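You operate a simulated robot arm through the tools that you are given. There is no shell and no other tool.

You are at the controls of a simulated two-armed robot. One attempt, no reset.

## Task
Run the electric toothbrush down till its ring shows red, then charge it till green.
Fine: button on, then off; only then the toilet-side switch on; when green, stand it in the toothbrush cup; plug untouched. Set down upright: electric toothbrush.
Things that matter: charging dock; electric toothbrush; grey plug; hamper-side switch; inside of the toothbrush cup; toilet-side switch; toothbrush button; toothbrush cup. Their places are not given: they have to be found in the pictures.

It is judged by the outcome, as a careful person would: the job done as asked, and still so three seconds after it is handed in. It fails if anything else is knocked over, pushed out of place, dropped, spilled or broken.

## Robot
Two 7-joint arms with fingered hands on one trunk that stands fixed in place. Base frame: the origin is at the foot of the trunk, x ahead of it, y to its left, z up. Units: mm, degrees, N and s.
The left shoulder is at [94, 128, 1110], the right one opposite. Each reaches about 1156 mm from its shoulder. Payload 5 kg a hand.
The tool frame of a hand sits at the grasp point between the pads (the TCP): z along the fingers, y along the line on which they close. The tips reach 37 mm beyond it. The gripper opens to 124 mm; its body begins 43 mm behind the TCP. The gripper is a hand of 3 fingers: y runs from the thumb to the fingers, the wrist lies at [-21, -116, -203] in the tool frame, and closing takes about 1.5 s.
Orientation is told as [roll, pitch, yaw] about the base's x, y, z axes, in that order, counted from this pose: with the fingers straight down and the wrist toward the robot, the tool's x, y and z point along [0, 1, 0], [1, 0, 0] and [0, 0, -1] of the base frame.

## Interface
- The arms move only by the tool move_arm. It takes "left_moves", "right_moves" or both (then of equal length, played together; a hand with none holds still); each is a list of rows, each a list of 6 numbers: the turn, a rotation vector about the tool's x, y, z in units of 60 degrees (1.0 is 60 degrees), then the shift along the tool's x, y, z in units of 200 mm (1.0 is 200 mm). In form: [[rx, ry, rz, tx, ty, tz], ...]. A call has 1 to 20 rows; each row is the pose to reach, as a shift and turn from the pose commanded when the call began, along the tool's axes at that moment. "left_hand" and "right_hand" are, for a hand that has rows, the opening, from 0 (shut) to 1 (fully open), set as the call begins (left out, the last holds). A call with a number of a shift or a turn outside -1 to 1 is refused whole. A row lasts 0.2 s, in which the tool goes at most 50 mm and 8.6 degrees; a call with a longer step from one row to the next is refused whole, and so is a gripper value outside its range. Where a pose cannot be reached the arm comes as near as it can. A force on the tool above 50 N (or 10 N above the force at the start of the call, whichever is more), or a blocked arm, ends the call early, and 0.2 s more pass. The fingers move at their own pace (about 45 mm/s each) and stop on an object; they squeeze with about 23 N. The grip force told is the motor's: it shows also when the fingers shut on nothing. Time passes only in rows, and 0.2 s behind the last, so rows that repeat a pose let the fingers close. The reply holds the time, the measured pose of the TCP, the force on the tool along the base axes, the opening and the grip force, in the units named above and with some noise, with the torque about the TCP (base axes, N m) and any sound that the robot's microphone picked up, and new pictures: "show" is both (left out), scene, wrist or none (wrist: the cameras of the hands that moved).
- Cameras (640 x 400 px; columns grow to the right, rows downward): "scene" is now at [240.3, 62.4, 1310.1]; the picture's right is [0.65, -0.76, 0.00], its down [-0.15, -0.13, -0.98] and it looks along [0.74, 0.64, -0.20] (base axes); focal length 214 px, centre (320, 200). "left" rides on the left gripper at [-72, -104, -154] in its tool frame; the picture's right is [-0.83, -0.26, 0.49], its down [0.51, -0.72, 0.47] and it looks along [0.23, 0.64, 0.73] (tool axes); focal length 243 px, centre (320, 200). "right" rides on the right gripper at [72, -104, -154] in its tool frame; the picture's right is [-0.83, 0.26, -0.49], its down [-0.51, -0.72, 0.47] and it looks along [-0.23, 0.64, 0.73] (tool axes); focal length 243 px, centre (320, 200).
- raise_lower(by): moves the trunk up (or, below 0, down) by that many mm; the arms and the scene camera ride with it, the base frame stays. It gives what a move gives, with no picture.
- set_fingers(index, middle, thumb_bend, thumb_turn, hand): sets how far each is bent, from 0 (flat) to 1 (curled in); at 0.3 the hand is open as for a grip, at 0.7 the pads meet at the TCP. One left out holds its place. A second passes; each finger stops where it meets its share of the squeeze, and holds until it gets a number again. A gripper value or a shape takes the hand back. It gives what a move gives, with no picture; readings hold the bend of each and the force on the fingers (four entries, about 0 where the hand has none), thumb and palm. thumb_turn goes from beside the hand (0) to across from the fingers (1), as for a grip.
- set_grasp(shape, hand): the hand has 3 fingers and takes this shape, open, in about a second: jaw (thumb against the fingers, like two jaws); tri (thumb and two fingers); tip (a fingertip pinch); poke (one finger out to press); point (the index stretched); flat (the hand flat); cup (the hand cupped); fist (a fist). The gripper value then closes the fingers along that shape, each until it touches; the sizes above hold for jaw. It gives what a move gives, with no picture.
- turn_head(pan, tilt): turns the head with the scene camera to pan (to the left, within 80 degrees either way) and tilt (down, from -29 to 69), counted from straight ahead of the robot (the tilt from the chest, where the trunk bows). It gives what a move gives, and a new picture of the scene camera.
- locate(camera, pixels): there is no depth. For up to 12 entries [column, row, z] of the newest picture of that camera ("zoom" is the newest enlarged one), the place [x, y] in the base frame at which the ray of that pixel passes the height z, good to about 3 mm. The clock stands still meanwhile.
- close_up(camera, box): a new picture of the part [left, top, right, bottom] of that camera's present view, enlarged. The clock stands still meanwhile.
- job_done(): hands the job in; it is judged then, once.

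Leave the grippers open and the arms clear of the work at the hand-in unless told otherwise.

The tools are called after "Call:" as name(argument=value, ...) on one line, values as JSON. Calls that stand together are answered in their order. move_arm: Moves the arms, as the interface text tells. Its arguments: {"type":"object","properties":{"left_moves":{"type":"array","items":{"type":"array","items":{"type":"number"}}},"left_hand":{"type":"number"},"right_moves":{"type":"array","items":{"type":"array","items":{"type":"number"}}},"right_hand":{"type":"number"},"show":{"type":"string","enum":["both","scene","wrist","none"]}},"required":[]} The other tools are called the same way: raise_lower (by) moves the trunk up or down; set_grasp (shape, hand) gives the hand a shape; set_fingers (index, middle, thumb_bend, thumb_turn, hand) moves the fingers one by one; turn_head (pan, tilt) turns the head that bears the scene camera; locate (camera, pixels) gives the place at which the rays of pixels pass given heights; close_up (camera, box) takes an enlarged picture of a part of a camera's view; job_done () hands the job in.

At the start:

```text
time: 0.0
left_ee_pos: [431.7, 608.9, 1318.9]
left_tcp_rot: [0.1, 0.1, -0.1]
left_ft_force: [0.2, -0.3, 0.5]
left_moment: [-0.02, 0.0, -0.01]
left_opening: 123.3
left_gripper_force: 0.1
left_shape: jaw
left_bend: [0.3, 0.3, 0.3, 0.98]
left_finger forces: [0.0, 0.0, 0.1, 0.2, 0.0, 0.1]
right_ee_pos: [598.5, 46.6, 1348.8]
right_tcp_rot: [0.0, 0.1, 0.0]
right_ft_force: [-0.3, -0.3, -0.1]
right_moment: [-0.02, -0.03, 0.04]
right_opening: 123.5
right_gripper_force: 0.0
right_shape: jaw
right_bend: [0.3, 0.3, 0.3, 0.98]
right_finger forces: [0.0, 0.0, 0.0, 0.0, 0.0, 0.0]
trunk travel left (down, up): [-300.0, 263.0]
head pan, tilt (commanded): [40.8, 11.8]
```

scene: 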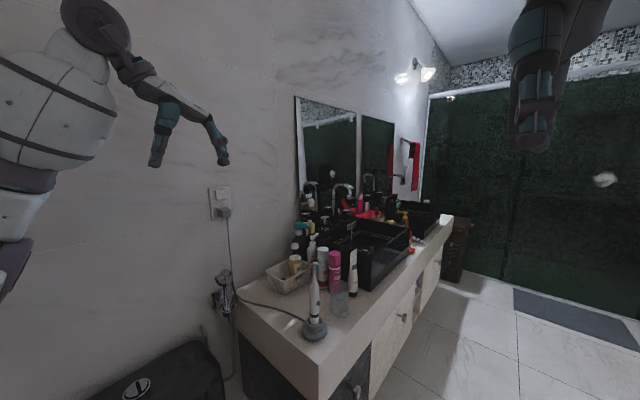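
right: 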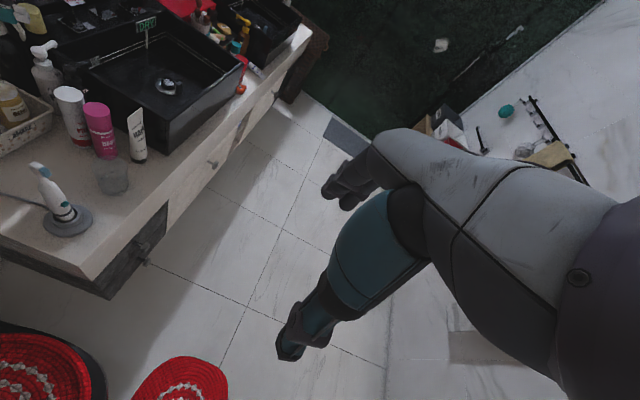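
left: 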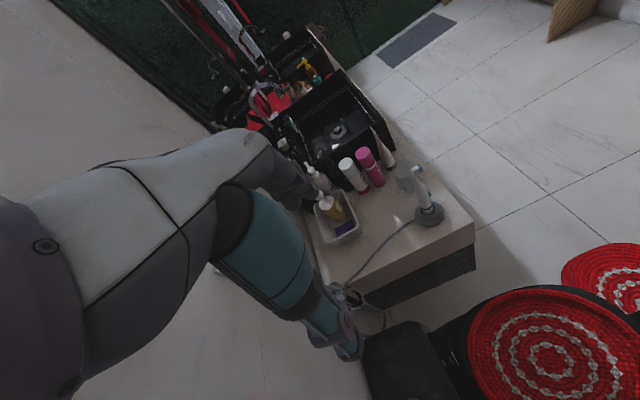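

I see the toothbrush on its dock around scene pixel (315,300), a clear cup at about (340,303), and a wall switch plate at about (220,200). First I take enlarged views to find the details.

Call:
close_up(camera="scene", box=[260, 220, 400, 350])

Call:
close_up(camera="scene", box=[190, 170, 260, 240])

Call:
close_up(camera="right", box=[0, 80, 200, 260])

Call:
close_up(camera="left", box=[340, 130, 480, 250])

```text
3.08 times, centred on (330, 285) of scene
```

zoom: 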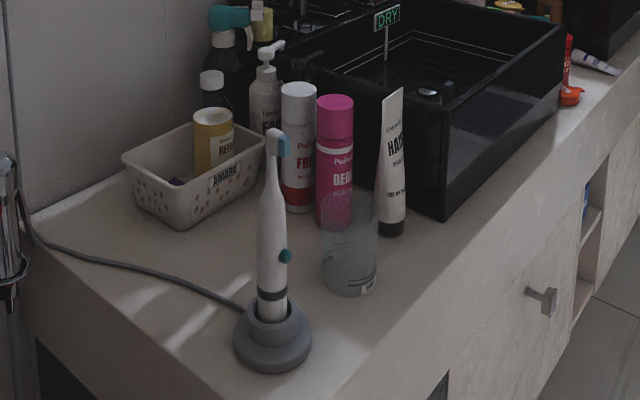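

```text
5.71 times, centred on (225, 205) of scene
```

zoom: 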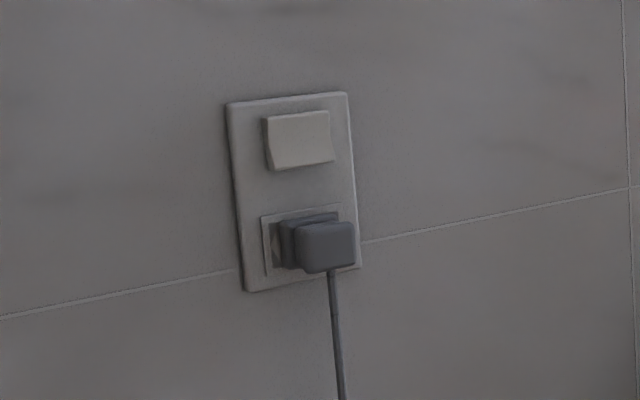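

```text
2.22 times, centred on (100, 170) of right
```

zoom: 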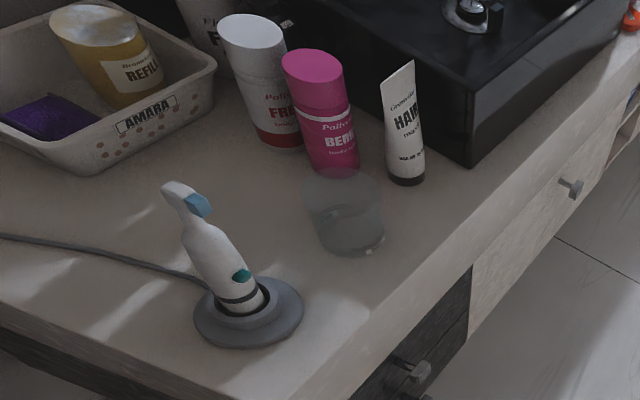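

```text
3.33 times, centred on (410, 190) of left
```

zoom: 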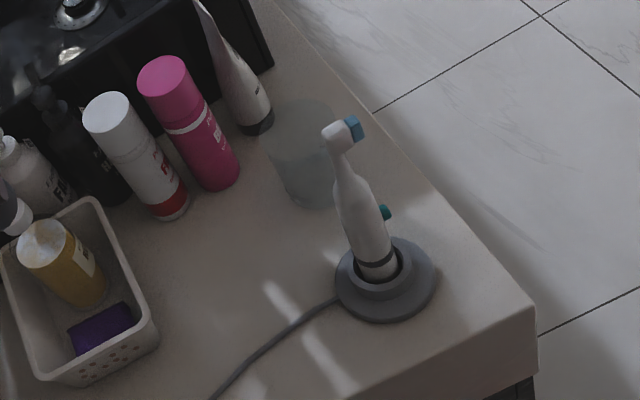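

The brush has a teal button, dark ring low on the body and stands in a grey dock; a clear cup is beside it. I now triangulate: I locate the dock base and cup at several heights from scene, right and left cameras.

Call:
locate(camera="scene", pixels=[[314.5, 331, 800], [314.5, 331, 850], [314.5, 331, 900], [340, 307, 800], [340, 307, 850], [340, 307, 900]])

Call:
locate(camera="right", pixels=[[68, 221, 800], [68, 221, 850], [68, 221, 900], [114, 182, 800], [114, 182, 850], [114, 182, 900]])

Call:
locate(camera="left", pixels=[[430, 214, 800], [430, 214, 850], [430, 214, 900], [404, 180, 800], [404, 180, 850], [404, 180, 900]])

Call:
close_up(camera="scene", box=[210, 180, 235, 220])

Call:
close_up(camera="scene", box=[290, 90, 480, 290])

```text
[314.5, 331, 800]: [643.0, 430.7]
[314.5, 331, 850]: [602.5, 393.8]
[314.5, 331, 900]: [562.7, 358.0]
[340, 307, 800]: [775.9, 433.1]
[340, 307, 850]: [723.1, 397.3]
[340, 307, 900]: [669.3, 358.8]
```

```text
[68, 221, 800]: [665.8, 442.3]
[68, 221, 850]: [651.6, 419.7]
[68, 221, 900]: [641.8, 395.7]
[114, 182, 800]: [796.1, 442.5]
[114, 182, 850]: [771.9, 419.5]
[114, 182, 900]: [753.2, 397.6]
```

```text
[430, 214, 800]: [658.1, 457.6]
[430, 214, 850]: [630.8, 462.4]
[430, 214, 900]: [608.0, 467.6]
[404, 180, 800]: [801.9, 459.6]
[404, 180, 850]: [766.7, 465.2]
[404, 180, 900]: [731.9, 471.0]
```

```text
10.00 times, centred on (222, 200) of scene
```

zoom: 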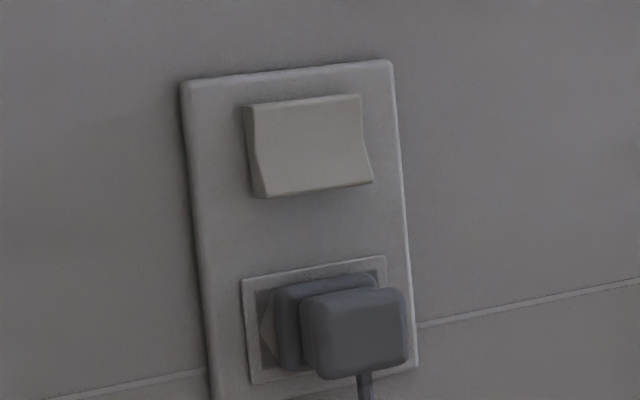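

```text
2.00 times, centred on (385, 190) of scene
```

zoom: 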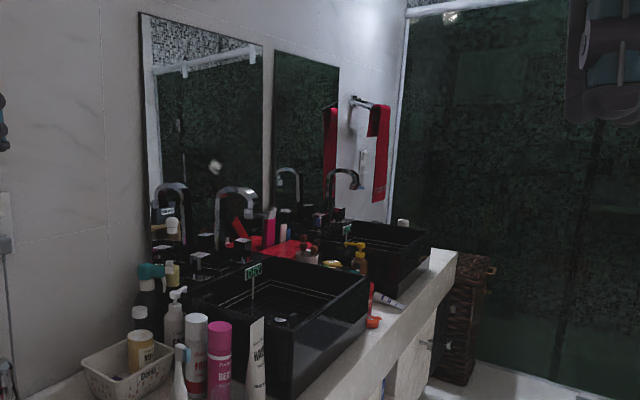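

The dock comes out near (668,455) with the counter top near z≈770; the toilet-side plate has one rocker above the grey plug at scene (221,195). Near the red towel there is a second white plate around scene (406,167), probably the hamper-side switch. I zoom in further on each.

Call:
close_up(camera="scene", box=[395, 150, 420, 185])

Call:
close_up(camera="scene", box=[295, 255, 355, 345])

Call:
close_up(camera="right", box=[30, 150, 140, 245])

Call:
close_up(camera="left", box=[385, 150, 460, 240])

Call:
close_up(camera="scene", box=[213, 184, 231, 204])

```text
11.43 times, centred on (408, 168) of scene
```

zoom: 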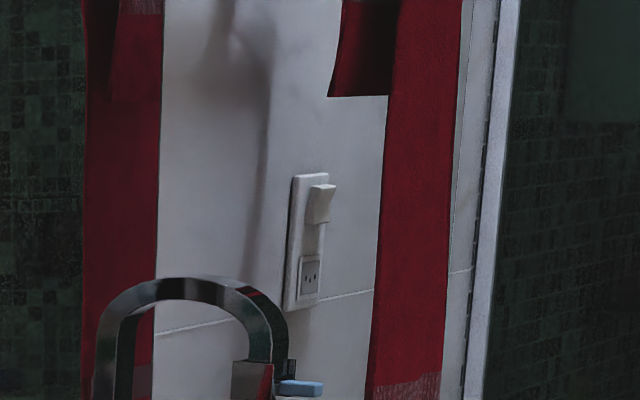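

```text
4.44 times, centred on (325, 300) of scene
```

zoom: 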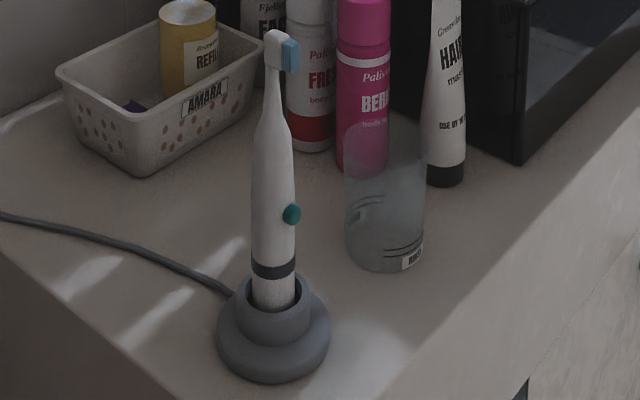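

```text
4.21 times, centred on (85, 198) of right
```

zoom: 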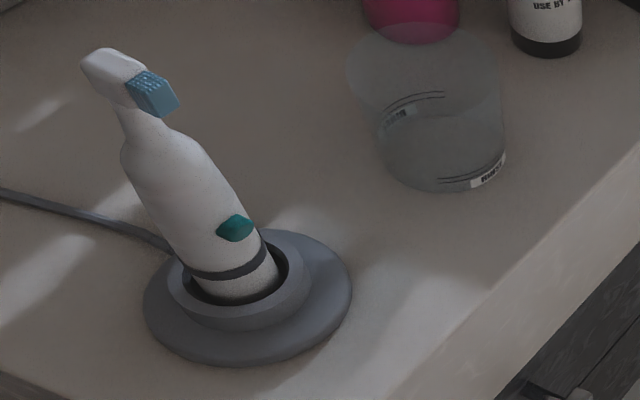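

```text
4.44 times, centred on (422, 195) of left
```

zoom: 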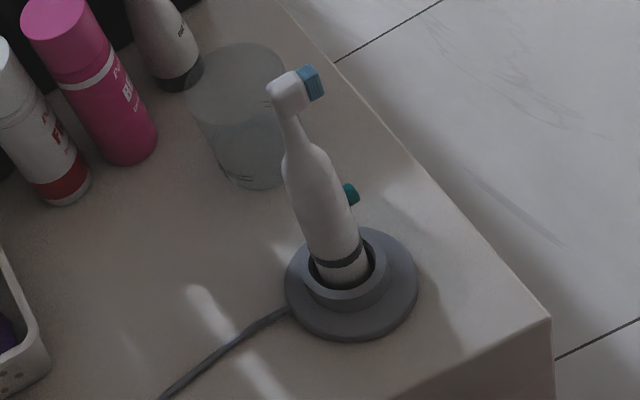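

```text
16.00 times, centred on (222, 194) of scene
```

zoom: 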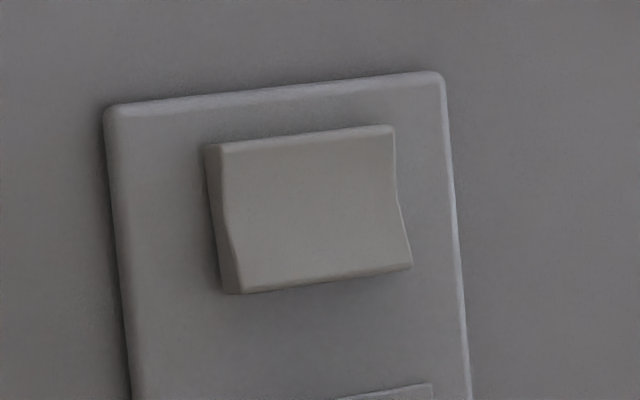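

The hamper-side plate (far, empty socket) has its rocker sticking out at the top; the toilet-side rocker seems to stick out at the bottom. I refine the dock, cup and brush positions by triangulation with better pixel picks.

Call:
locate(camera="scene", pixels=[[314.4, 332.6, 750], [314.4, 332.6, 770], [314.4, 332.6, 790], [339.4, 313, 770], [339.4, 313, 790], [341, 286, 860], [341, 286, 880], [315.5, 262.5, 1000], [315.5, 262.5, 1020], [318.5, 303.2, 870], [318.5, 303.2, 890]])

Call:
locate(camera="right", pixels=[[67.7, 221.75, 750], [67.7, 221.75, 770], [67.7, 221.75, 790], [115.3, 185.5, 770], [115.3, 185.5, 790], [109, 165, 860], [109, 165, 880], [35.5, 165, 1000], [35.5, 165, 1020], [64.8, 204.5, 870], [64.8, 204.5, 890]])

Call:
locate(camera="left", pixels=[[429.2, 214.6, 750], [429.2, 214.6, 770], [429.2, 214.6, 790], [407, 186, 770], [407, 186, 790], [403, 168.5, 860], [403, 168.5, 880], [414.5, 171.5, 1000], [414.5, 171.5, 1020], [429, 194, 870], [429, 194, 890]])

```text
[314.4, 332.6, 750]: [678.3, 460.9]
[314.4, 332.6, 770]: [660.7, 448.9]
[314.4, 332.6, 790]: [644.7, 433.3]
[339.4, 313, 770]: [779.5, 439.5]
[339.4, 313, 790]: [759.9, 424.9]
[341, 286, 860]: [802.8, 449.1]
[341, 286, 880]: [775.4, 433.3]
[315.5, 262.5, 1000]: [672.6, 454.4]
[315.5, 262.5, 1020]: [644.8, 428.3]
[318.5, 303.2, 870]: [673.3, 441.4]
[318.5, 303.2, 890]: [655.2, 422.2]
```

```text
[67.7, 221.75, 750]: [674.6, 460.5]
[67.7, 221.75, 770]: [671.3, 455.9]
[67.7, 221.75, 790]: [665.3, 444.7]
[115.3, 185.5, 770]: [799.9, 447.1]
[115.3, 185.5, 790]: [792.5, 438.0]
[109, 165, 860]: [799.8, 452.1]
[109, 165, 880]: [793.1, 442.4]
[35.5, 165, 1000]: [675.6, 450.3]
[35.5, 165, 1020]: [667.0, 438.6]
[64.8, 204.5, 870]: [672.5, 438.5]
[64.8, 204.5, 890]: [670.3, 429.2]
```

```text
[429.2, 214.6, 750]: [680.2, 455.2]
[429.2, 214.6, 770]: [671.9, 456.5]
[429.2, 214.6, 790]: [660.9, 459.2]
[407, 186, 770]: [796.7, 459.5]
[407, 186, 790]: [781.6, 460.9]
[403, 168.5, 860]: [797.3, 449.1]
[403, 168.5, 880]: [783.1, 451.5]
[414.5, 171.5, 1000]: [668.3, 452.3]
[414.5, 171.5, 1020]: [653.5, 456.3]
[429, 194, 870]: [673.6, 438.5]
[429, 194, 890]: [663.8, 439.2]
```

Triangulation gives: dock centre ≈ (674,457), counter z≈757; brush head top ≈ (672,452,1003); button ≈ (673,440,870) facing −y (toward the counter front); cup ≈ (800,451), rim z≈860. Now I locate the neighbours (pink bottle, white bottle, tube, basket) and get a better view of the cup.

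Call:
locate(camera="scene", pixels=[[334.5, 292.5, 757], [322.8, 288, 757], [353.4, 295.5, 757], [286.3, 294, 757], [311, 272, 820], [440, 306, 757], [325, 372, 757]])

Call:
close_up(camera="left", box=[300, 120, 440, 220])

Call:
close_up(camera="right", box=[60, 110, 200, 200])

Call:
close_up(camera="scene", box=[310, 240, 380, 330])

```text
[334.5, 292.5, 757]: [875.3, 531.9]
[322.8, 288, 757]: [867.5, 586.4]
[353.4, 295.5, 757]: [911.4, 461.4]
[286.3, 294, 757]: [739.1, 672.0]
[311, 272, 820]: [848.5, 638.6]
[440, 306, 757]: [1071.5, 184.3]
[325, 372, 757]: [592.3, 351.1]
```

```text
4.00 times, centred on (370, 170) of left
```

zoom: 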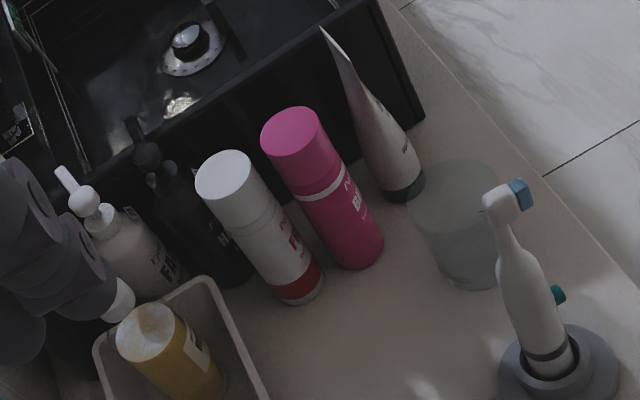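

```text
4.44 times, centred on (130, 155) of right
```

zoom: 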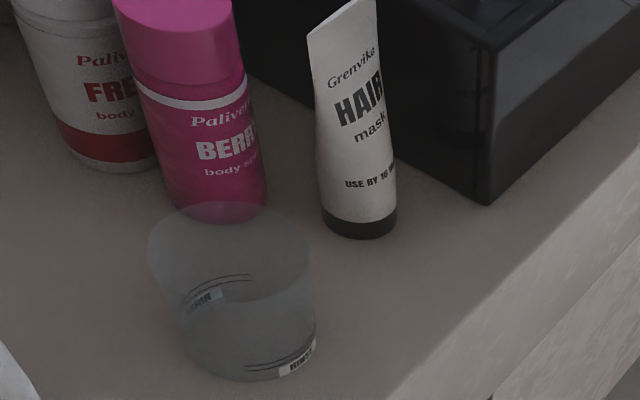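

```text
4.44 times, centred on (345, 285) of scene
```

zoom: 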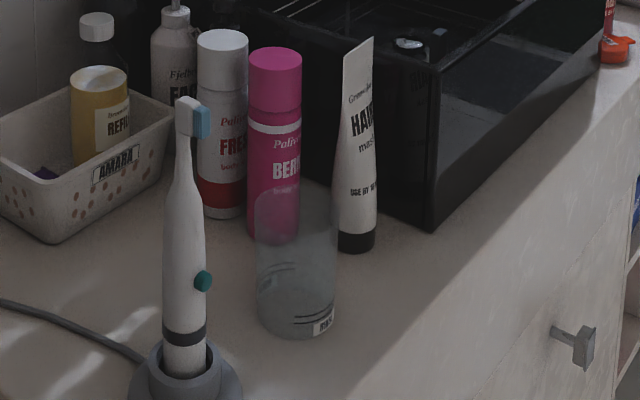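

The pink bottle (875,532) and tube (911,461) stand behind the cup, so I'll keep the finger opening modest there. Now I turn the left hand so its fingers point along +x with the thumb on the −y side (the button side); first half of the turn, while moving toward (480,520,1220).

Call:
move_arm(left_moves=[[-0.072, -0.072, -0.072, -0.055, 0.03, 0.062], [-0.144, -0.144, -0.144, -0.11, 0.06, 0.124], [-0.216, -0.216, -0.216, -0.167, 0.09, 0.186], [-0.289, -0.289, -0.289, -0.222, 0.12, 0.248], [-0.361, -0.361, -0.361, -0.278, 0.15, 0.31], [-0.433, -0.433, -0.433, -0.334, 0.18, 0.371], [-0.505, -0.505, -0.505, -0.39, 0.21, 0.433], [-0.5774, -0.5774, -0.5774, -0.445, 0.24, 0.495]], show="both")

```text
time: 1.8
left_ee_pos: [479.1, 519.3, 1218.6]
left_tcp_rot: [-45.1, -19.5, 45.1]
left_ft_force: [-0.1, 0.1, 0.5]
left_moment: [-0.03, -0.02, 0.01]
left_opening: 123.8
left_gripper_force: 0.0
left_shape: jaw
left_bend: [0.3, 0.3, 0.3, 0.98]
left_finger forces: [0.0, 0.0, 0.1, 0.1, 0.0, 0.0]
right_ee_pos: [599.5, 46.7, 1348.8]
right_tcp_rot: [0.0, 0.0, 0.0]
right_ft_force: [0.3, 0.6, 0.2]
right_moment: [0.0, -0.02, -0.01]
right_opening: 123.8
right_gripper_force: 0.1
right_shape: jaw
right_bend: [0.3, 0.3, 0.3, 0.98]
right_finger forces: [0.0, 0.0, 0.0, 0.1, 0.1, 0.1]
trunk travel left (down, up): [-300.0, 263.0]
head pan, tilt (commanded): [40.8, 11.8]
```

scene: 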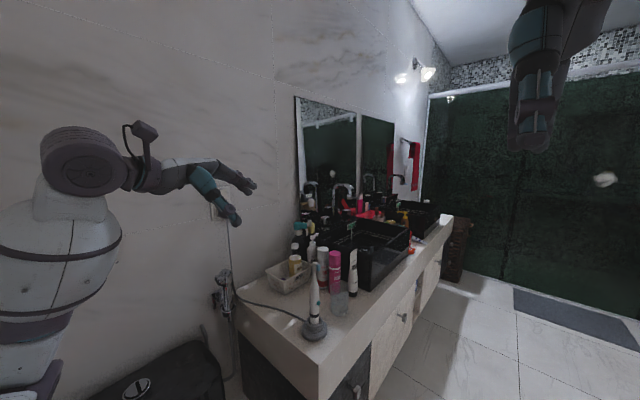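
left: 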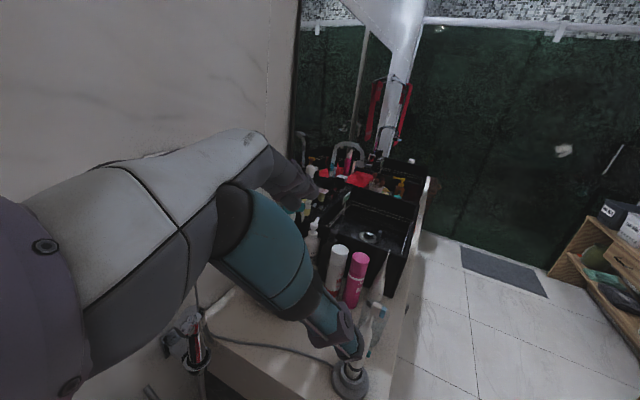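

The hand is half turned and healthy. Second half of the turn, moving to about (590,456,1090), above and before the brush.

Call:
move_arm(left_moves=[[-0.072, -0.072, -0.072, 0.005, -0.008, 0.113], [-0.144, -0.144, -0.144, 0.009, -0.016, 0.227], [-0.216, -0.216, -0.216, 0.014, -0.024, 0.34], [-0.289, -0.289, -0.289, 0.018, -0.032, 0.453], [-0.361, -0.361, -0.361, 0.023, -0.04, 0.567], [-0.433, -0.433, -0.433, 0.028, -0.047, 0.68], [-0.505, -0.505, -0.505, 0.032, -0.055, 0.793], [-0.5774, -0.5774, -0.5774, 0.037, -0.063, 0.907]], show="both")

```text
time: 3.6
left_ee_pos: [618.3, 469.8, 1081.6]
left_tcp_rot: [-90.2, -0.1, 90.0]
left_ft_force: [-0.6, -0.2, 0.3]
left_moment: [-0.01, 0.0, 0.01]
left_opening: 124.0
left_gripper_force: 0.0
left_shape: jaw
left_bend: [0.3, 0.3, 0.3, 0.98]
left_finger forces: [0.0, 0.1, 0.0, 0.1, 0.1, 0.1]
left hand out of reach, approached as far as the arm can: row 2, 3, 4, 5, 6, 7, 8
right_ee_pos: [601.1, 45.6, 1349.5]
right_tcp_rot: [-0.1, 0.1, 0.0]
right_ft_force: [0.8, -0.8, 0.3]
right_moment: [-0.02, 0.03, 0.01]
right_opening: 123.8
right_gripper_force: 0.0
right_shape: jaw
right_bend: [0.3, 0.3, 0.3, 0.98]
right_finger forces: [0.0, 0.0, 0.1, 0.0, 0.0, 0.0]
trunk travel left (down, up): [-300.0, 263.0]
head pan, tilt (commanded): [40.8, 11.8]
```

scene: 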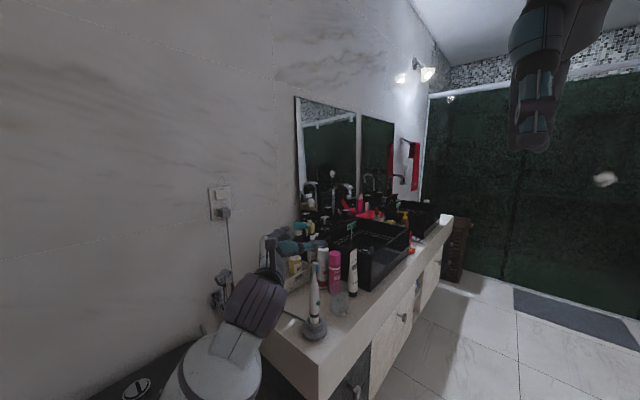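
left: 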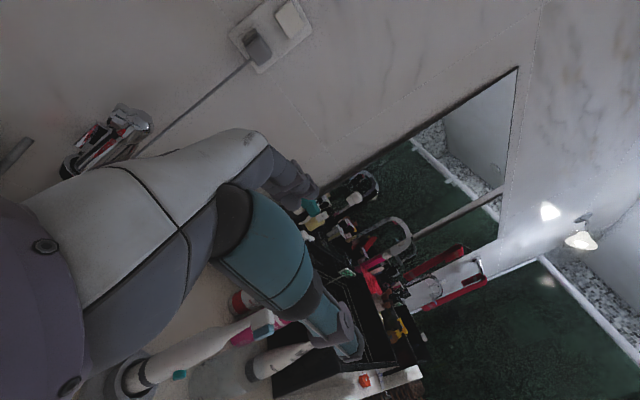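

The hand is in the wanted orientation at (618,470,1082); the arm couldn't get quite so close to the shoulder. Next I go 60 mm forward (+x) at this height, still above the brush head (1003), and check how the commanded pose is counted.

Call:
move_arm(left_moves=[[0, 0, 0, 0, -0.01, 0.1], [0, 0, 0, 0, -0.03, 0.2], [0, 0, 0, 0, -0.04, 0.3], [0, 0, 0, 0, -0.04, 0.3]], show="both")

```text
time: 4.6
left_ee_pos: [680.2, 462.1, 1082.7]
left_tcp_rot: [-90.0, 0.0, 90.0]
left_ft_force: [-0.4, -0.4, 0.1]
left_moment: [-0.03, -0.02, -0.03]
left_opening: 123.8
left_gripper_force: 0.1
left_shape: jaw
left_bend: [0.3, 0.3, 0.3, 0.98]
left_finger forces: [0.0, 0.0, 0.0, 0.0, 0.1, 0.0]
right_ee_pos: [599.1, 46.1, 1350.0]
right_tcp_rot: [0.0, 0.0, 0.1]
right_ft_force: [-0.8, 0.3, -0.3]
right_moment: [-0.01, -0.03, -0.04]
right_opening: 123.5
right_gripper_force: 0.1
right_shape: jaw
right_bend: [0.3, 0.3, 0.3, 0.98]
right_finger forces: [0.0, 0.0, 0.0, 0.1, 0.0, 0.1]
trunk travel left (down, up): [-300.0, 263.0]
head pan, tilt (commanded): [40.8, 11.8]
```

scene: 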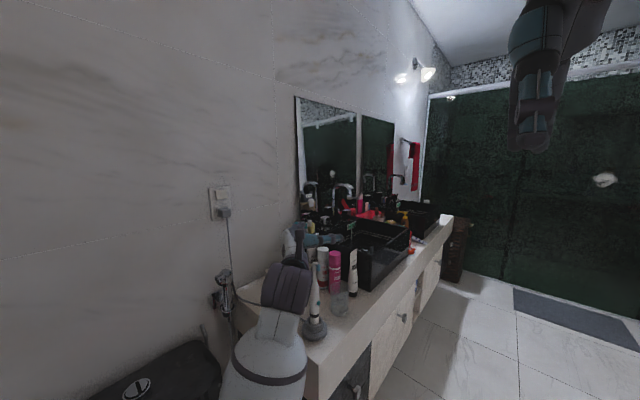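
left: 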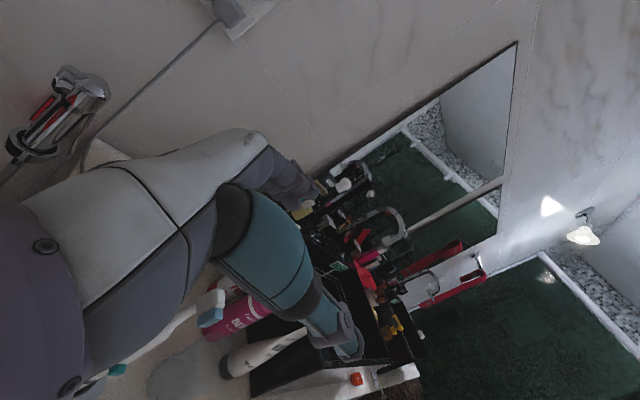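

Now at (680,462,1082); the commanded pose is the reached one. I check from the right hand's camera how the left hand sits over the brush.

Call:
close_up(camera="right", box=[0, 60, 240, 260])

Call:
close_up(camera="scene", box=[230, 210, 370, 350])

```text
2.00 times, centred on (120, 160) of right
```

zoom: 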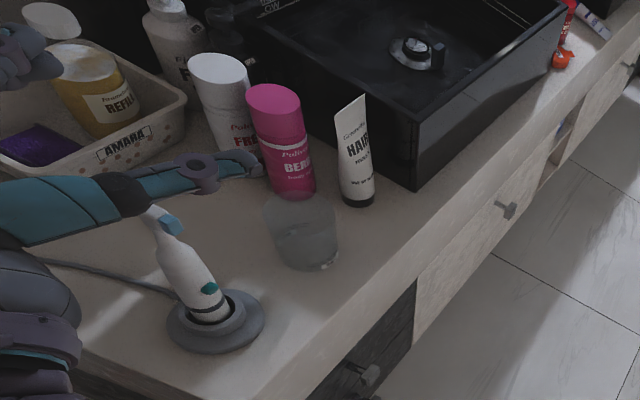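

```text
2.86 times, centred on (300, 280) of scene
```

zoom: 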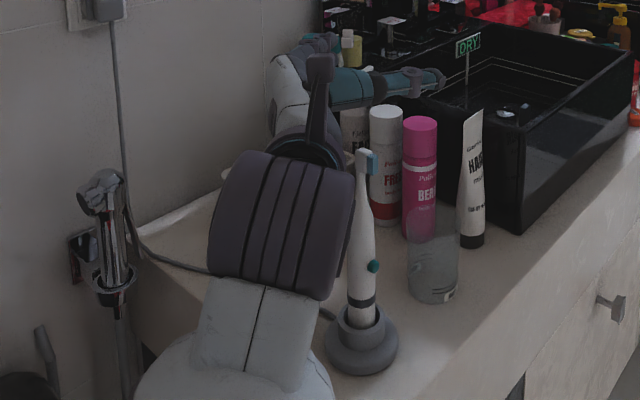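

The left hand is above and around the brush line. I turn the right hand by 60° about the vertical so its camera looks at the brush more centrally.

Call:
move_arm(right_moves=[[0, 0, -0.125, 0, 0, 0], [0, 0, -0.25, 0, 0, 0], [0, 0, -0.375, 0, 0, 0], [0, 0, -0.5, 0, 0, 0], [0, 0, -0.625, 0, 0, 0], [0, 0, -0.75, 0, 0, 0], [0, 0, -0.875, 0, 0, 0], [0, 0, -1.0, 0, 0, 0]], show="wrist")

```text
time: 6.4
left_ee_pos: [682.2, 462.0, 1082.7]
left_tcp_rot: [-90.0, 0.0, 90.1]
left_ft_force: [-0.1, 0.2, 0.2]
left_moment: [0.03, -0.02, 0.0]
left_opening: 123.9
left_gripper_force: 0.3
left_shape: jaw
left_bend: [0.3, 0.3, 0.3, 0.98]
left_finger forces: [0.0, 0.0, 0.0, 0.0, 0.0, 0.1]
right_ee_pos: [598.9, 45.5, 1348.9]
right_tcp_rot: [-0.1, 0.0, 60.0]
right_ft_force: [0.1, -0.1, 0.2]
right_moment: [0.03, 0.03, -0.01]
right_opening: 123.5
right_gripper_force: 0.0
right_shape: jaw
right_bend: [0.3, 0.3, 0.3, 0.98]
right_finger forces: [0.0, 0.0, 0.1, 0.0, 0.0, 0.1]
trunk travel left (down, up): [-300.0, 263.0]
head pan, tilt (commanded): [40.8, 11.8]
```

right: 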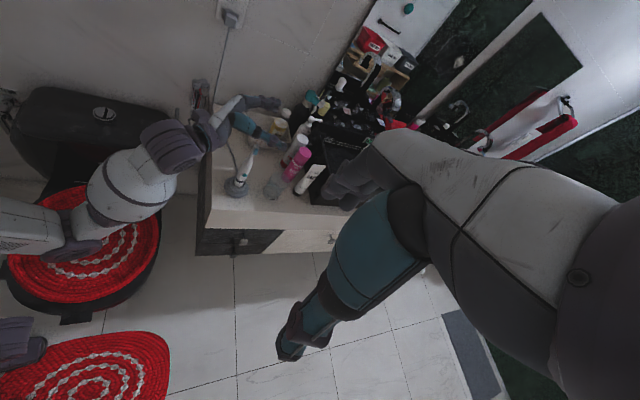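

Good view: brush at right-camera (240,170), left hand just above. I lower the left hand to z≈900 with the brush between thumb and fingers.

Call:
move_arm(left_moves=[[0, 0, 0, 0.1, -0.02, -0.02], [0, 0, 0, 0.25, -0.035, -0.04], [0, 0, 0, 0.4, -0.035, -0.04], [0, 0, 0, 0.55, -0.035, -0.04], [0, 0, 0, 0.7, -0.035, -0.04], [0, 0, 0, 0.82, -0.035, -0.04], [0, 0, 0, 0.91, -0.035, -0.04]], show="both")

Call:
close_up(camera="right", box=[180, 110, 310, 210])

Call:
close_up(camera="scene", box=[260, 250, 370, 350])

```text
time: 8.0
left_ee_pos: [672.3, 455.9, 900.8]
left_tcp_rot: [-90.0, 0.0, 90.0]
left_ft_force: [0.5, 0.6, -0.5]
left_moment: [0.04, -0.01, 0.0]
left_opening: 123.9
left_gripper_force: 0.0
left_shape: jaw
left_bend: [0.3, 0.3, 0.3, 0.98]
left_finger forces: [0.1, 0.0, 0.0, 0.0, 0.0, 0.1]
right_ee_pos: [598.7, 47.8, 1349.3]
right_tcp_rot: [0.0, 0.0, 60.0]
right_ft_force: [-0.2, -0.3, -0.8]
right_moment: [-0.02, 0.02, -0.01]
right_opening: 123.8
right_gripper_force: 0.1
right_shape: jaw
right_bend: [0.3, 0.3, 0.3, 0.98]
right_finger forces: [0.1, 0.0, 0.1, 0.0, 0.0, 0.1]
trunk travel left (down, up): [-300.0, 263.0]
head pan, tilt (commanded): [40.8, 11.8]
```

scene: 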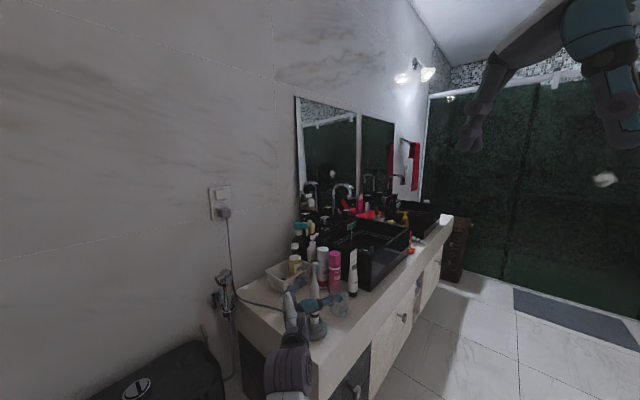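
left: 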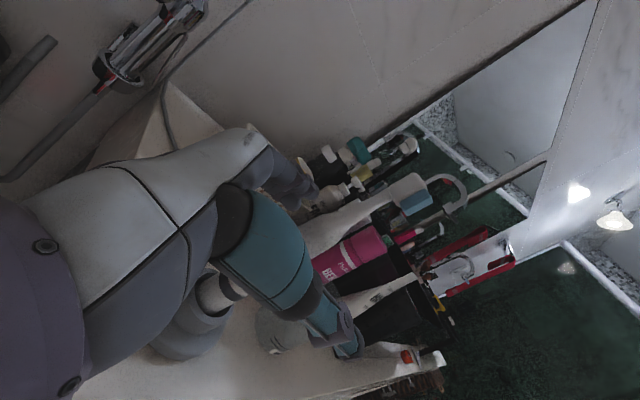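

```text
4.00 times, centred on (245, 160) of right
```

zoom: 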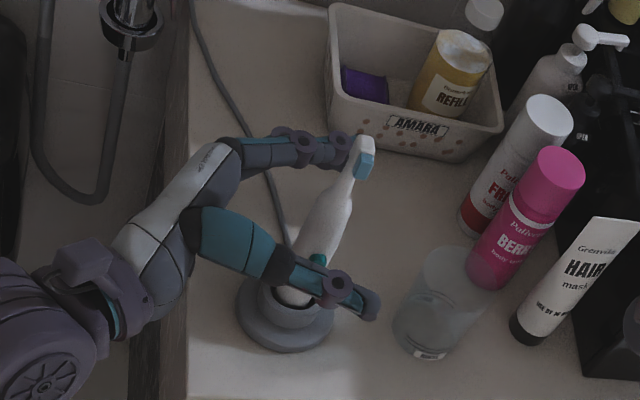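

```text
4.00 times, centred on (315, 300) of scene
```

zoom: 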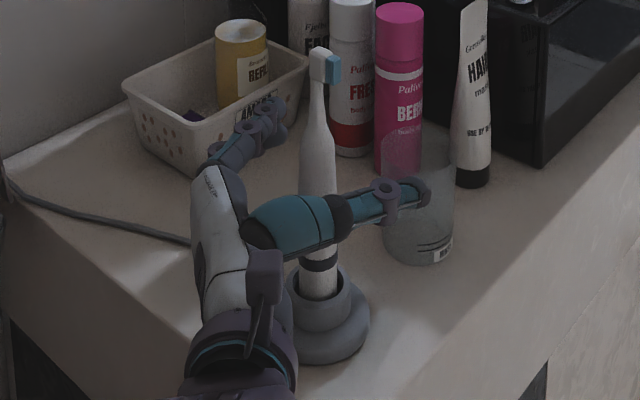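

The brush stands between the open thumb (front) and fingers. I check the thumb tip's height by triangulating it: scene (342,298), right (259.5,186); also the button from the right view.

Call:
locate(camera="scene", pixels=[[341.5, 298, 880], [341.5, 298, 900], [341.5, 298, 920]])

Call:
locate(camera="right", pixels=[[259.5, 186.2, 880], [259.5, 186.2, 900], [259.5, 186.2, 920], [244.5, 174.5, 860], [244.5, 174.5, 870], [244.5, 174.5, 880]])

```text
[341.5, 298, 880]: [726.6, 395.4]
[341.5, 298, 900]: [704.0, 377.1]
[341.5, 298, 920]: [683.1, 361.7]
```

```text
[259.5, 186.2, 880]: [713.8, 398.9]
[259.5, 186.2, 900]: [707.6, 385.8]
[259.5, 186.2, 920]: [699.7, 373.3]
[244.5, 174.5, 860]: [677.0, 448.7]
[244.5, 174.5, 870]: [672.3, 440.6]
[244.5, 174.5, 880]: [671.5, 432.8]
```

The thumb tip comes out at z≈895, level with the TCP; the button is at (672,440,870). I lower the hand 30 mm so the thumb is level with the button, then close partly.

Call:
move_arm(left_moves=[[0, 0, 0, 0.05, 0, 0], [0, 0, 0, 0.1, 0, 0], [0, 0, 0, 0.145, 0, 0], [0, 0, 0, 0.145, 0, 0]], show="none")

Call:
move_arm(left_moves=[[0, 0, 0, 0, 0, 0], [0, 0, 0, 0, 0, 0], [0, 0, 0, 0, 0, 0], [0, 0, 0, 0, 0, 0], [0, 0, 0, 0, 0, 0], [0, 0, 0, 0, 0, 0]], left_hand=0.45, show="scene")

Call:
close_up(camera="right", box=[205, 130, 285, 200])

Call:
close_up(camera="scene", box=[280, 250, 360, 345])

```text
time: 9.0
left_ee_pos: [673.1, 456.7, 873.1]
left_tcp_rot: [-90.0, 0.0, 89.9]
left_ft_force: [-0.7, -0.5, -0.9]
left_moment: [0.02, 0.01, -0.02]
left_opening: 123.8
left_gripper_force: 0.0
left_shape: jaw
left_bend: [0.3, 0.3, 0.3, 0.98]
left_finger forces: [0.0, 0.1, 0.0, 0.0, 0.1, 0.0]
right_ee_pos: [599.4, 47.4, 1350.5]
right_tcp_rot: [0.0, -0.1, 60.0]
right_ft_force: [0.8, -0.1, -0.2]
right_moment: [-0.01, 0.03, 0.02]
right_opening: 123.7
right_gripper_force: 0.0
right_shape: jaw
right_bend: [0.3, 0.3, 0.3, 0.98]
right_finger forces: [0.0, 0.0, 0.0, 0.0, 0.0, 0.1]
trunk travel left (down, up): [-300.0, 263.0]
head pan, tilt (commanded): [40.8, 11.8]
```

```text
time: 10.4
left_ee_pos: [673.1, 455.6, 872.9]
left_tcp_rot: [-89.9, 0.0, 89.9]
left_ft_force: [0.2, -0.4, 0.8]
left_moment: [0.01, 0.01, -0.02]
left_opening: 56.7
left_gripper_force: 0.0
left_shape: jaw
left_bend: [0.74, 0.47, 0.71, 1.0]
left_finger forces: [0.0, 0.1, 0.1, 0.1, 0.0, 0.1]
right_ee_pos: [599.2, 46.9, 1349.9]
right_tcp_rot: [-0.1, 0.0, 60.0]
right_ft_force: [-1.0, 0.4, 0.9]
right_moment: [0.02, 0.02, 0.0]
right_opening: 123.3
right_gripper_force: 0.2
right_shape: jaw
right_bend: [0.3, 0.3, 0.3, 0.98]
right_finger forces: [0.1, 0.1, 0.0, 0.0, 0.1, 0.0]
trunk travel left (down, up): [-300.0, 263.0]
head pan, tilt (commanded): [40.8, 11.8]
```

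scene: 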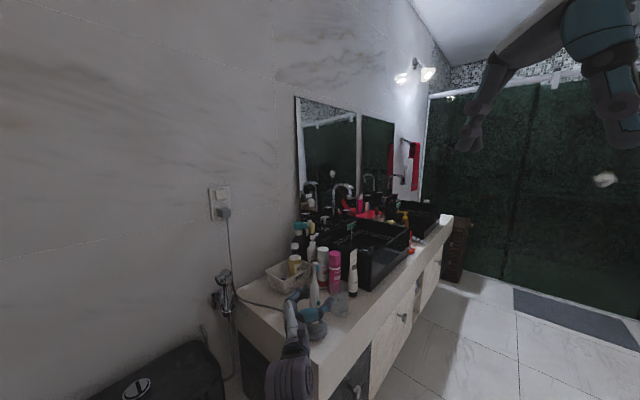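

```text
5.71 times, centred on (245, 165) of right
```

zoom: 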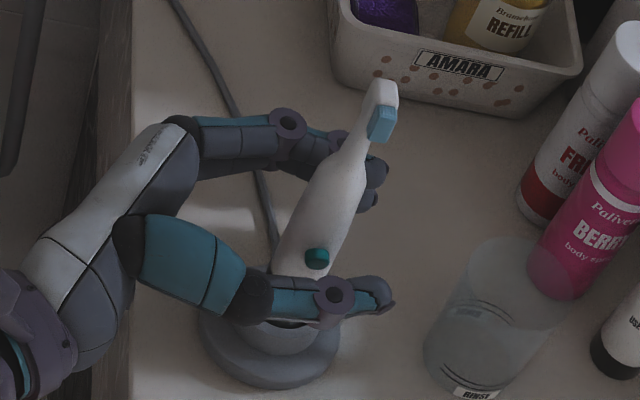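

```text
4.21 times, centred on (320, 298) of scene
```

zoom: 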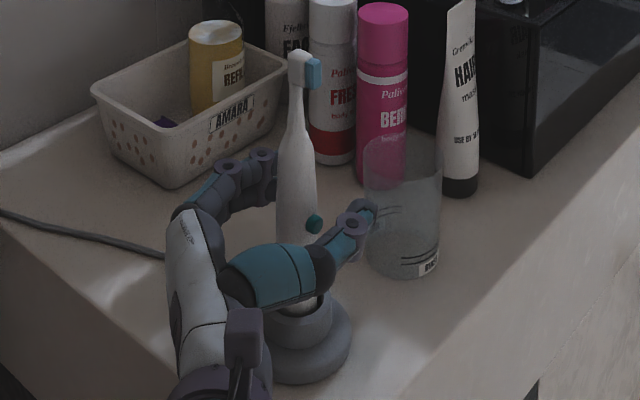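

Opening is now 57 mm, no contact. I triangulate the thumb tip again (scene (332.4,300.9), right (257.3,181.6)) against the button.

Call:
locate(camera="scene", pixels=[[332.4, 300.9, 850], [332.4, 300.9, 860], [332.4, 300.9, 870], [332.4, 300.9, 880], [318.6, 303.5, 860], [318.6, 303.5, 870]])

Call:
locate(camera="right", pixels=[[257.3, 181.6, 850], [257.3, 181.6, 860], [257.3, 181.6, 870], [257.3, 181.6, 880], [244.6, 175.2, 860], [244.6, 175.2, 870]])

Call:
close_up(camera="left", box=[100, 150, 420, 400])

```text
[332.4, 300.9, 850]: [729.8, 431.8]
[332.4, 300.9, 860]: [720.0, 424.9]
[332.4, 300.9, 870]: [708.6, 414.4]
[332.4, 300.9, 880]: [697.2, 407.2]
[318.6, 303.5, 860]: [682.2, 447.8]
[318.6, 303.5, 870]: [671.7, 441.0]
```

```text
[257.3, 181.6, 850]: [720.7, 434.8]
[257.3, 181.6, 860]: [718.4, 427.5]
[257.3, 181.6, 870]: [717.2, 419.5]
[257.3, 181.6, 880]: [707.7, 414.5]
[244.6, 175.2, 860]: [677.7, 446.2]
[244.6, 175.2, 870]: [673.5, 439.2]
```

```text
1.60 times, centred on (260, 275) of left
```

zoom: 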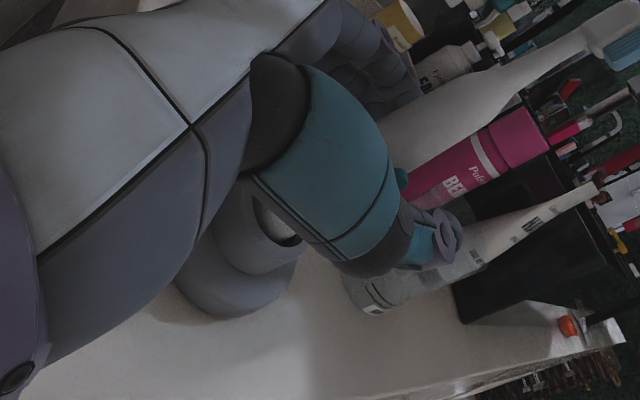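

The thumb tip sits at z≈860, about 10 mm below the button and its tip 45 mm past it. I raise the hand 9 mm and pull back 14 mm so the thumb's tip pad meets the button, then close to about 44 mm.

Call:
move_arm(left_moves=[[0, 0, 0, -0.02, 0, -0.035], [0, 0, 0, -0.045, 0, -0.07], [0, 0, 0, -0.045, 0, -0.07]], show="none")

Call:
move_arm(left_moves=[[0, 0, 0, 0, 0, 0], [0, 0, 0, 0, 0, 0], [0, 0, 0, 0, 0, 0], [0, 0, 0, 0, 0, 0]], left_hand=0.36, show="none")

Call:
close_up(camera="right", box=[215, 140, 275, 195])

Call:
close_up(camera="scene", box=[290, 265, 350, 335])

```text
time: 11.2
left_ee_pos: [659.8, 456.5, 881.1]
left_tcp_rot: [-90.0, 0.0, 90.0]
left_ft_force: [0.0, 1.0, 0.0]
left_moment: [-0.01, 0.01, -0.01]
left_opening: 56.3
left_gripper_force: 0.1
left_shape: jaw
left_bend: [0.74, 0.47, 0.71, 1.0]
left_finger forces: [0.0, 0.0, 0.1, 0.1, 0.0, 0.0]
right_ee_pos: [599.4, 46.6, 1350.1]
right_tcp_rot: [0.0, 0.0, 60.0]
right_ft_force: [-0.1, 0.0, -0.3]
right_moment: [0.02, -0.01, -0.01]
right_opening: 123.2
right_gripper_force: 0.0
right_shape: jaw
right_bend: [0.3, 0.3, 0.3, 0.98]
right_finger forces: [0.0, 0.0, 0.1, 0.1, 0.0, 0.0]
trunk travel left (down, up): [-300.0, 263.0]
head pan, tilt (commanded): [40.8, 11.8]
```

```text
time: 12.2
left_ee_pos: [660.3, 455.5, 881.0]
left_tcp_rot: [-90.1, 0.0, 89.9]
left_ft_force: [-0.5, -0.3, -0.6]
left_moment: [0.02, -0.02, -0.01]
left_opening: 45.1
left_gripper_force: 0.0
left_shape: jaw
left_bend: [0.74, 0.51, 0.73, 1.0]
left_finger forces: [0.1, 0.0, 0.1, 0.0, 0.0, 0.0]
right_ee_pos: [599.0, 48.0, 1350.3]
right_tcp_rot: [0.0, 0.0, 60.0]
right_ft_force: [-0.8, -0.4, 0.0]
right_moment: [0.0, 0.01, -0.01]
right_opening: 123.9
right_gripper_force: 0.1
right_shape: jaw
right_bend: [0.3, 0.3, 0.3, 0.98]
right_finger forces: [0.0, 0.1, 0.0, 0.1, 0.0, 0.1]
trunk travel left (down, up): [-300.0, 263.0]
head pan, tilt (commanded): [40.8, 11.8]
```

```text
7.27 times, centred on (245, 168) of right
```

zoom: 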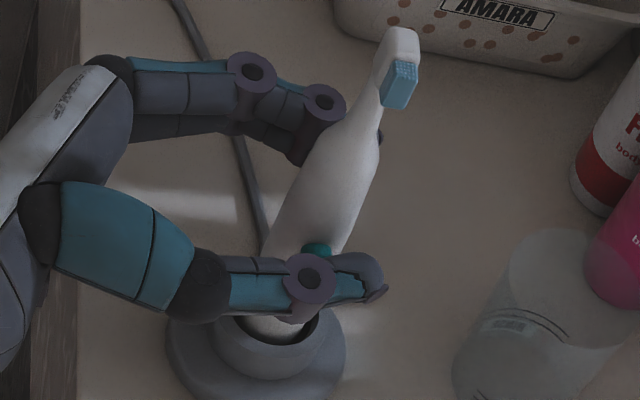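

```text
5.71 times, centred on (320, 300) of scene
```

zoom: 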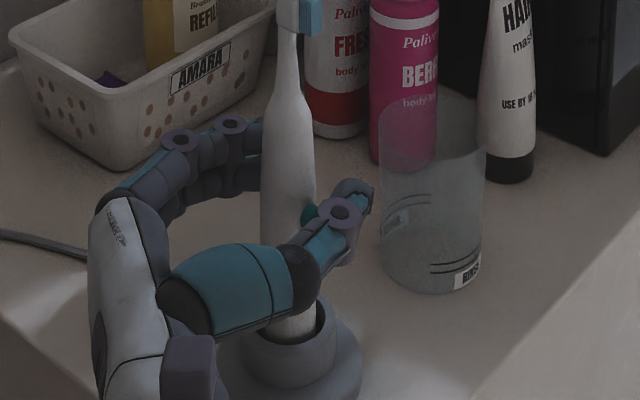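

Opening 45 mm, thumb very close to the button. I triangulate the thumb's disc joint and tip again before pressing.

Call:
locate(camera="scene", pixels=[[323.5, 302.3, 860], [323.5, 302.3, 870], [323.5, 302.3, 880], [327, 298.3, 860], [327, 298.3, 870], [327, 298.3, 880], [318.1, 302.3, 870]])

Call:
locate(camera="right", pixels=[[243.6, 178.6, 860], [243.6, 178.6, 870], [243.6, 178.6, 880], [252.6, 179.2, 860], [252.6, 179.2, 870], [252.6, 179.2, 880], [244.5, 174.3, 870]])

```text
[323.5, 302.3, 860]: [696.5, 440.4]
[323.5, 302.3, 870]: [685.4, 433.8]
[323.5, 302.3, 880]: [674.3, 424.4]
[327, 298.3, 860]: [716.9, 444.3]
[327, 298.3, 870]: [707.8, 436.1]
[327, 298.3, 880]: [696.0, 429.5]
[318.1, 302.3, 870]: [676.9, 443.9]
```

```text
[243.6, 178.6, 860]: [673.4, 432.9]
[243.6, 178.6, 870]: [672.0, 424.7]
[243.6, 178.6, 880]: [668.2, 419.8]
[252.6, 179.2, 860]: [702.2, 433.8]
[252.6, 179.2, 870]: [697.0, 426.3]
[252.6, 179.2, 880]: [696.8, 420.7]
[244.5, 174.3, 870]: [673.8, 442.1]
```

The thumb joint is level with the button at x≈673, so I retract 9 mm more to put the tip pad on it, then close in small steps watching the forces and sound.

Call:
move_arm(left_moves=[[0, 0, 0, 0, 0, -0.045], [0, 0, 0, 0, 0, -0.045]], show="none")

Call:
move_arm(left_moves=[[0, 0, 0, 0, 0, 0], [0, 0, 0, 0, 0, 0], [0, 0, 0, 0, 0, 0]], left_hand=0.3, show="none")

Call:
close_up(camera="right", box=[215, 140, 275, 195])

Call:
close_up(camera="scene", box=[290, 265, 350, 335])

```text
time: 12.8
left_ee_pos: [650.5, 454.4, 881.2]
left_tcp_rot: [-90.0, 0.0, 90.0]
left_ft_force: [0.2, 0.2, -0.6]
left_moment: [0.04, 0.01, 0.01]
left_opening: 45.3
left_gripper_force: 0.1
left_shape: jaw
left_bend: [0.74, 0.51, 0.73, 1.0]
left_finger forces: [0.1, 0.0, 0.0, 0.0, 0.1, 0.1]
right_ee_pos: [600.0, 47.8, 1349.7]
right_tcp_rot: [-0.1, 0.0, 60.1]
right_ft_force: [-0.3, 0.2, 0.7]
right_moment: [0.0, -0.01, 0.03]
right_opening: 123.5
right_gripper_force: 0.0
right_shape: jaw
right_bend: [0.3, 0.3, 0.3, 0.98]
right_finger forces: [0.1, 0.0, 0.0, 0.0, 0.0, 0.1]
trunk travel left (down, up): [-300.0, 263.0]
head pan, tilt (commanded): [40.8, 11.8]
```

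```text
time: 13.6
left_ee_pos: [651.0, 454.0, 882.6]
left_tcp_rot: [-90.0, 0.0, 90.0]
left_ft_force: [0.1, -0.3, 0.6]
left_moment: [0.02, 0.02, -0.02]
left_opening: 37.8
left_gripper_force: 0.0
left_shape: jaw
left_bend: [0.74, 0.54, 0.73, 1.0]
left_finger forces: [0.1, 0.0, 0.0, 0.0, 0.1, 0.0]
right_ee_pos: [598.3, 46.6, 1350.6]
right_tcp_rot: [0.0, -0.1, 60.0]
right_ft_force: [0.0, 0.1, -0.2]
right_moment: [0.0, -0.01, 0.0]
right_opening: 123.7
right_gripper_force: 0.1
right_shape: jaw
right_bend: [0.3, 0.3, 0.3, 0.98]
right_finger forces: [0.1, 0.1, 0.0, 0.1, 0.0, 0.1]
trunk travel left (down, up): [-300.0, 263.0]
head pan, tilt (commanded): [40.8, 11.8]
```

```text
7.27 times, centred on (245, 168) of right
```

zoom: 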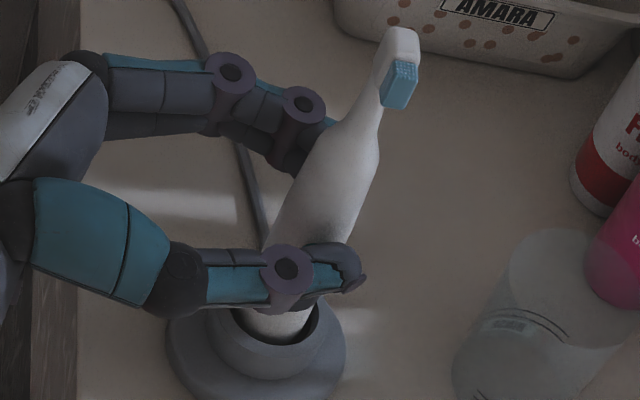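

```text
5.71 times, centred on (320, 300) of scene
```

zoom: 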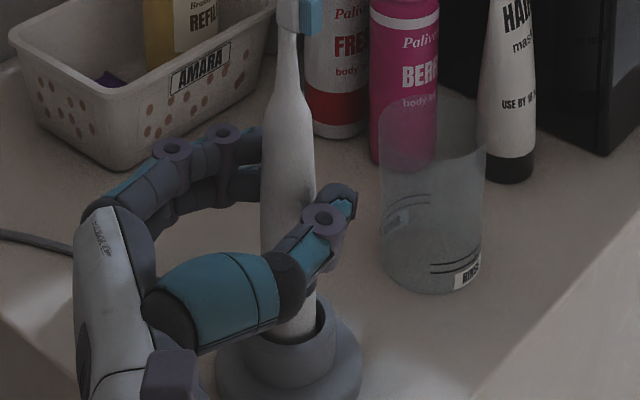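

The thumb's tip pad now covers the button (opening 38 mm, no force yet). I close further to 0.25.

Call:
move_arm(left_moves=[[0, 0, 0, 0, 0, 0], [0, 0, 0, 0, 0, 0], [0, 0, 0, 0, 0, 0]], left_hand=0.25, show="none")

Call:
close_up(camera="right", box=[215, 140, 275, 195])

```text
time: 14.4
left_ee_pos: [650.9, 455.3, 882.0]
left_tcp_rot: [-90.0, -0.1, 90.0]
left_ft_force: [0.2, -0.1, 0.6]
left_moment: [-0.05, 0.01, 0.03]
left_opening: 31.4
left_gripper_force: 0.1
left_shape: jaw
left_bend: [0.73, 0.56, 0.74, 1.0]
left_finger forces: [0.0, 0.0, 0.1, 0.0, 0.3, 0.1]
right_ee_pos: [599.5, 46.5, 1349.5]
right_tcp_rot: [0.0, 0.0, 59.9]
right_ft_force: [-0.3, -1.2, 0.0]
right_moment: [0.02, -0.04, -0.01]
right_opening: 123.7
right_gripper_force: 0.0
right_shape: jaw
right_bend: [0.3, 0.3, 0.3, 0.98]
right_finger forces: [0.0, 0.1, 0.0, 0.1, 0.1, 0.0]
trunk travel left (down, up): [-300.0, 263.0]
head pan, tilt (commanded): [40.8, 11.8]
```

```text
7.27 times, centred on (245, 168) of right
```

zoom: 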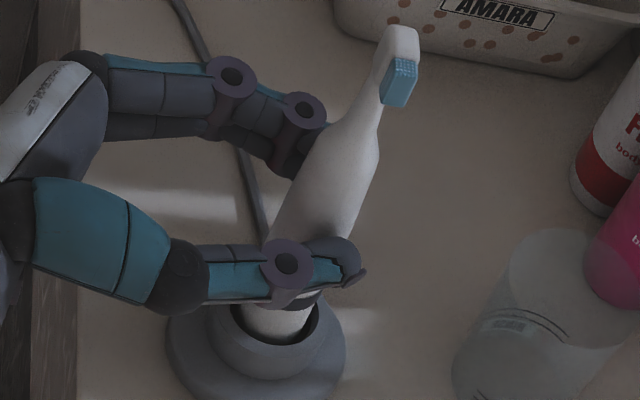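

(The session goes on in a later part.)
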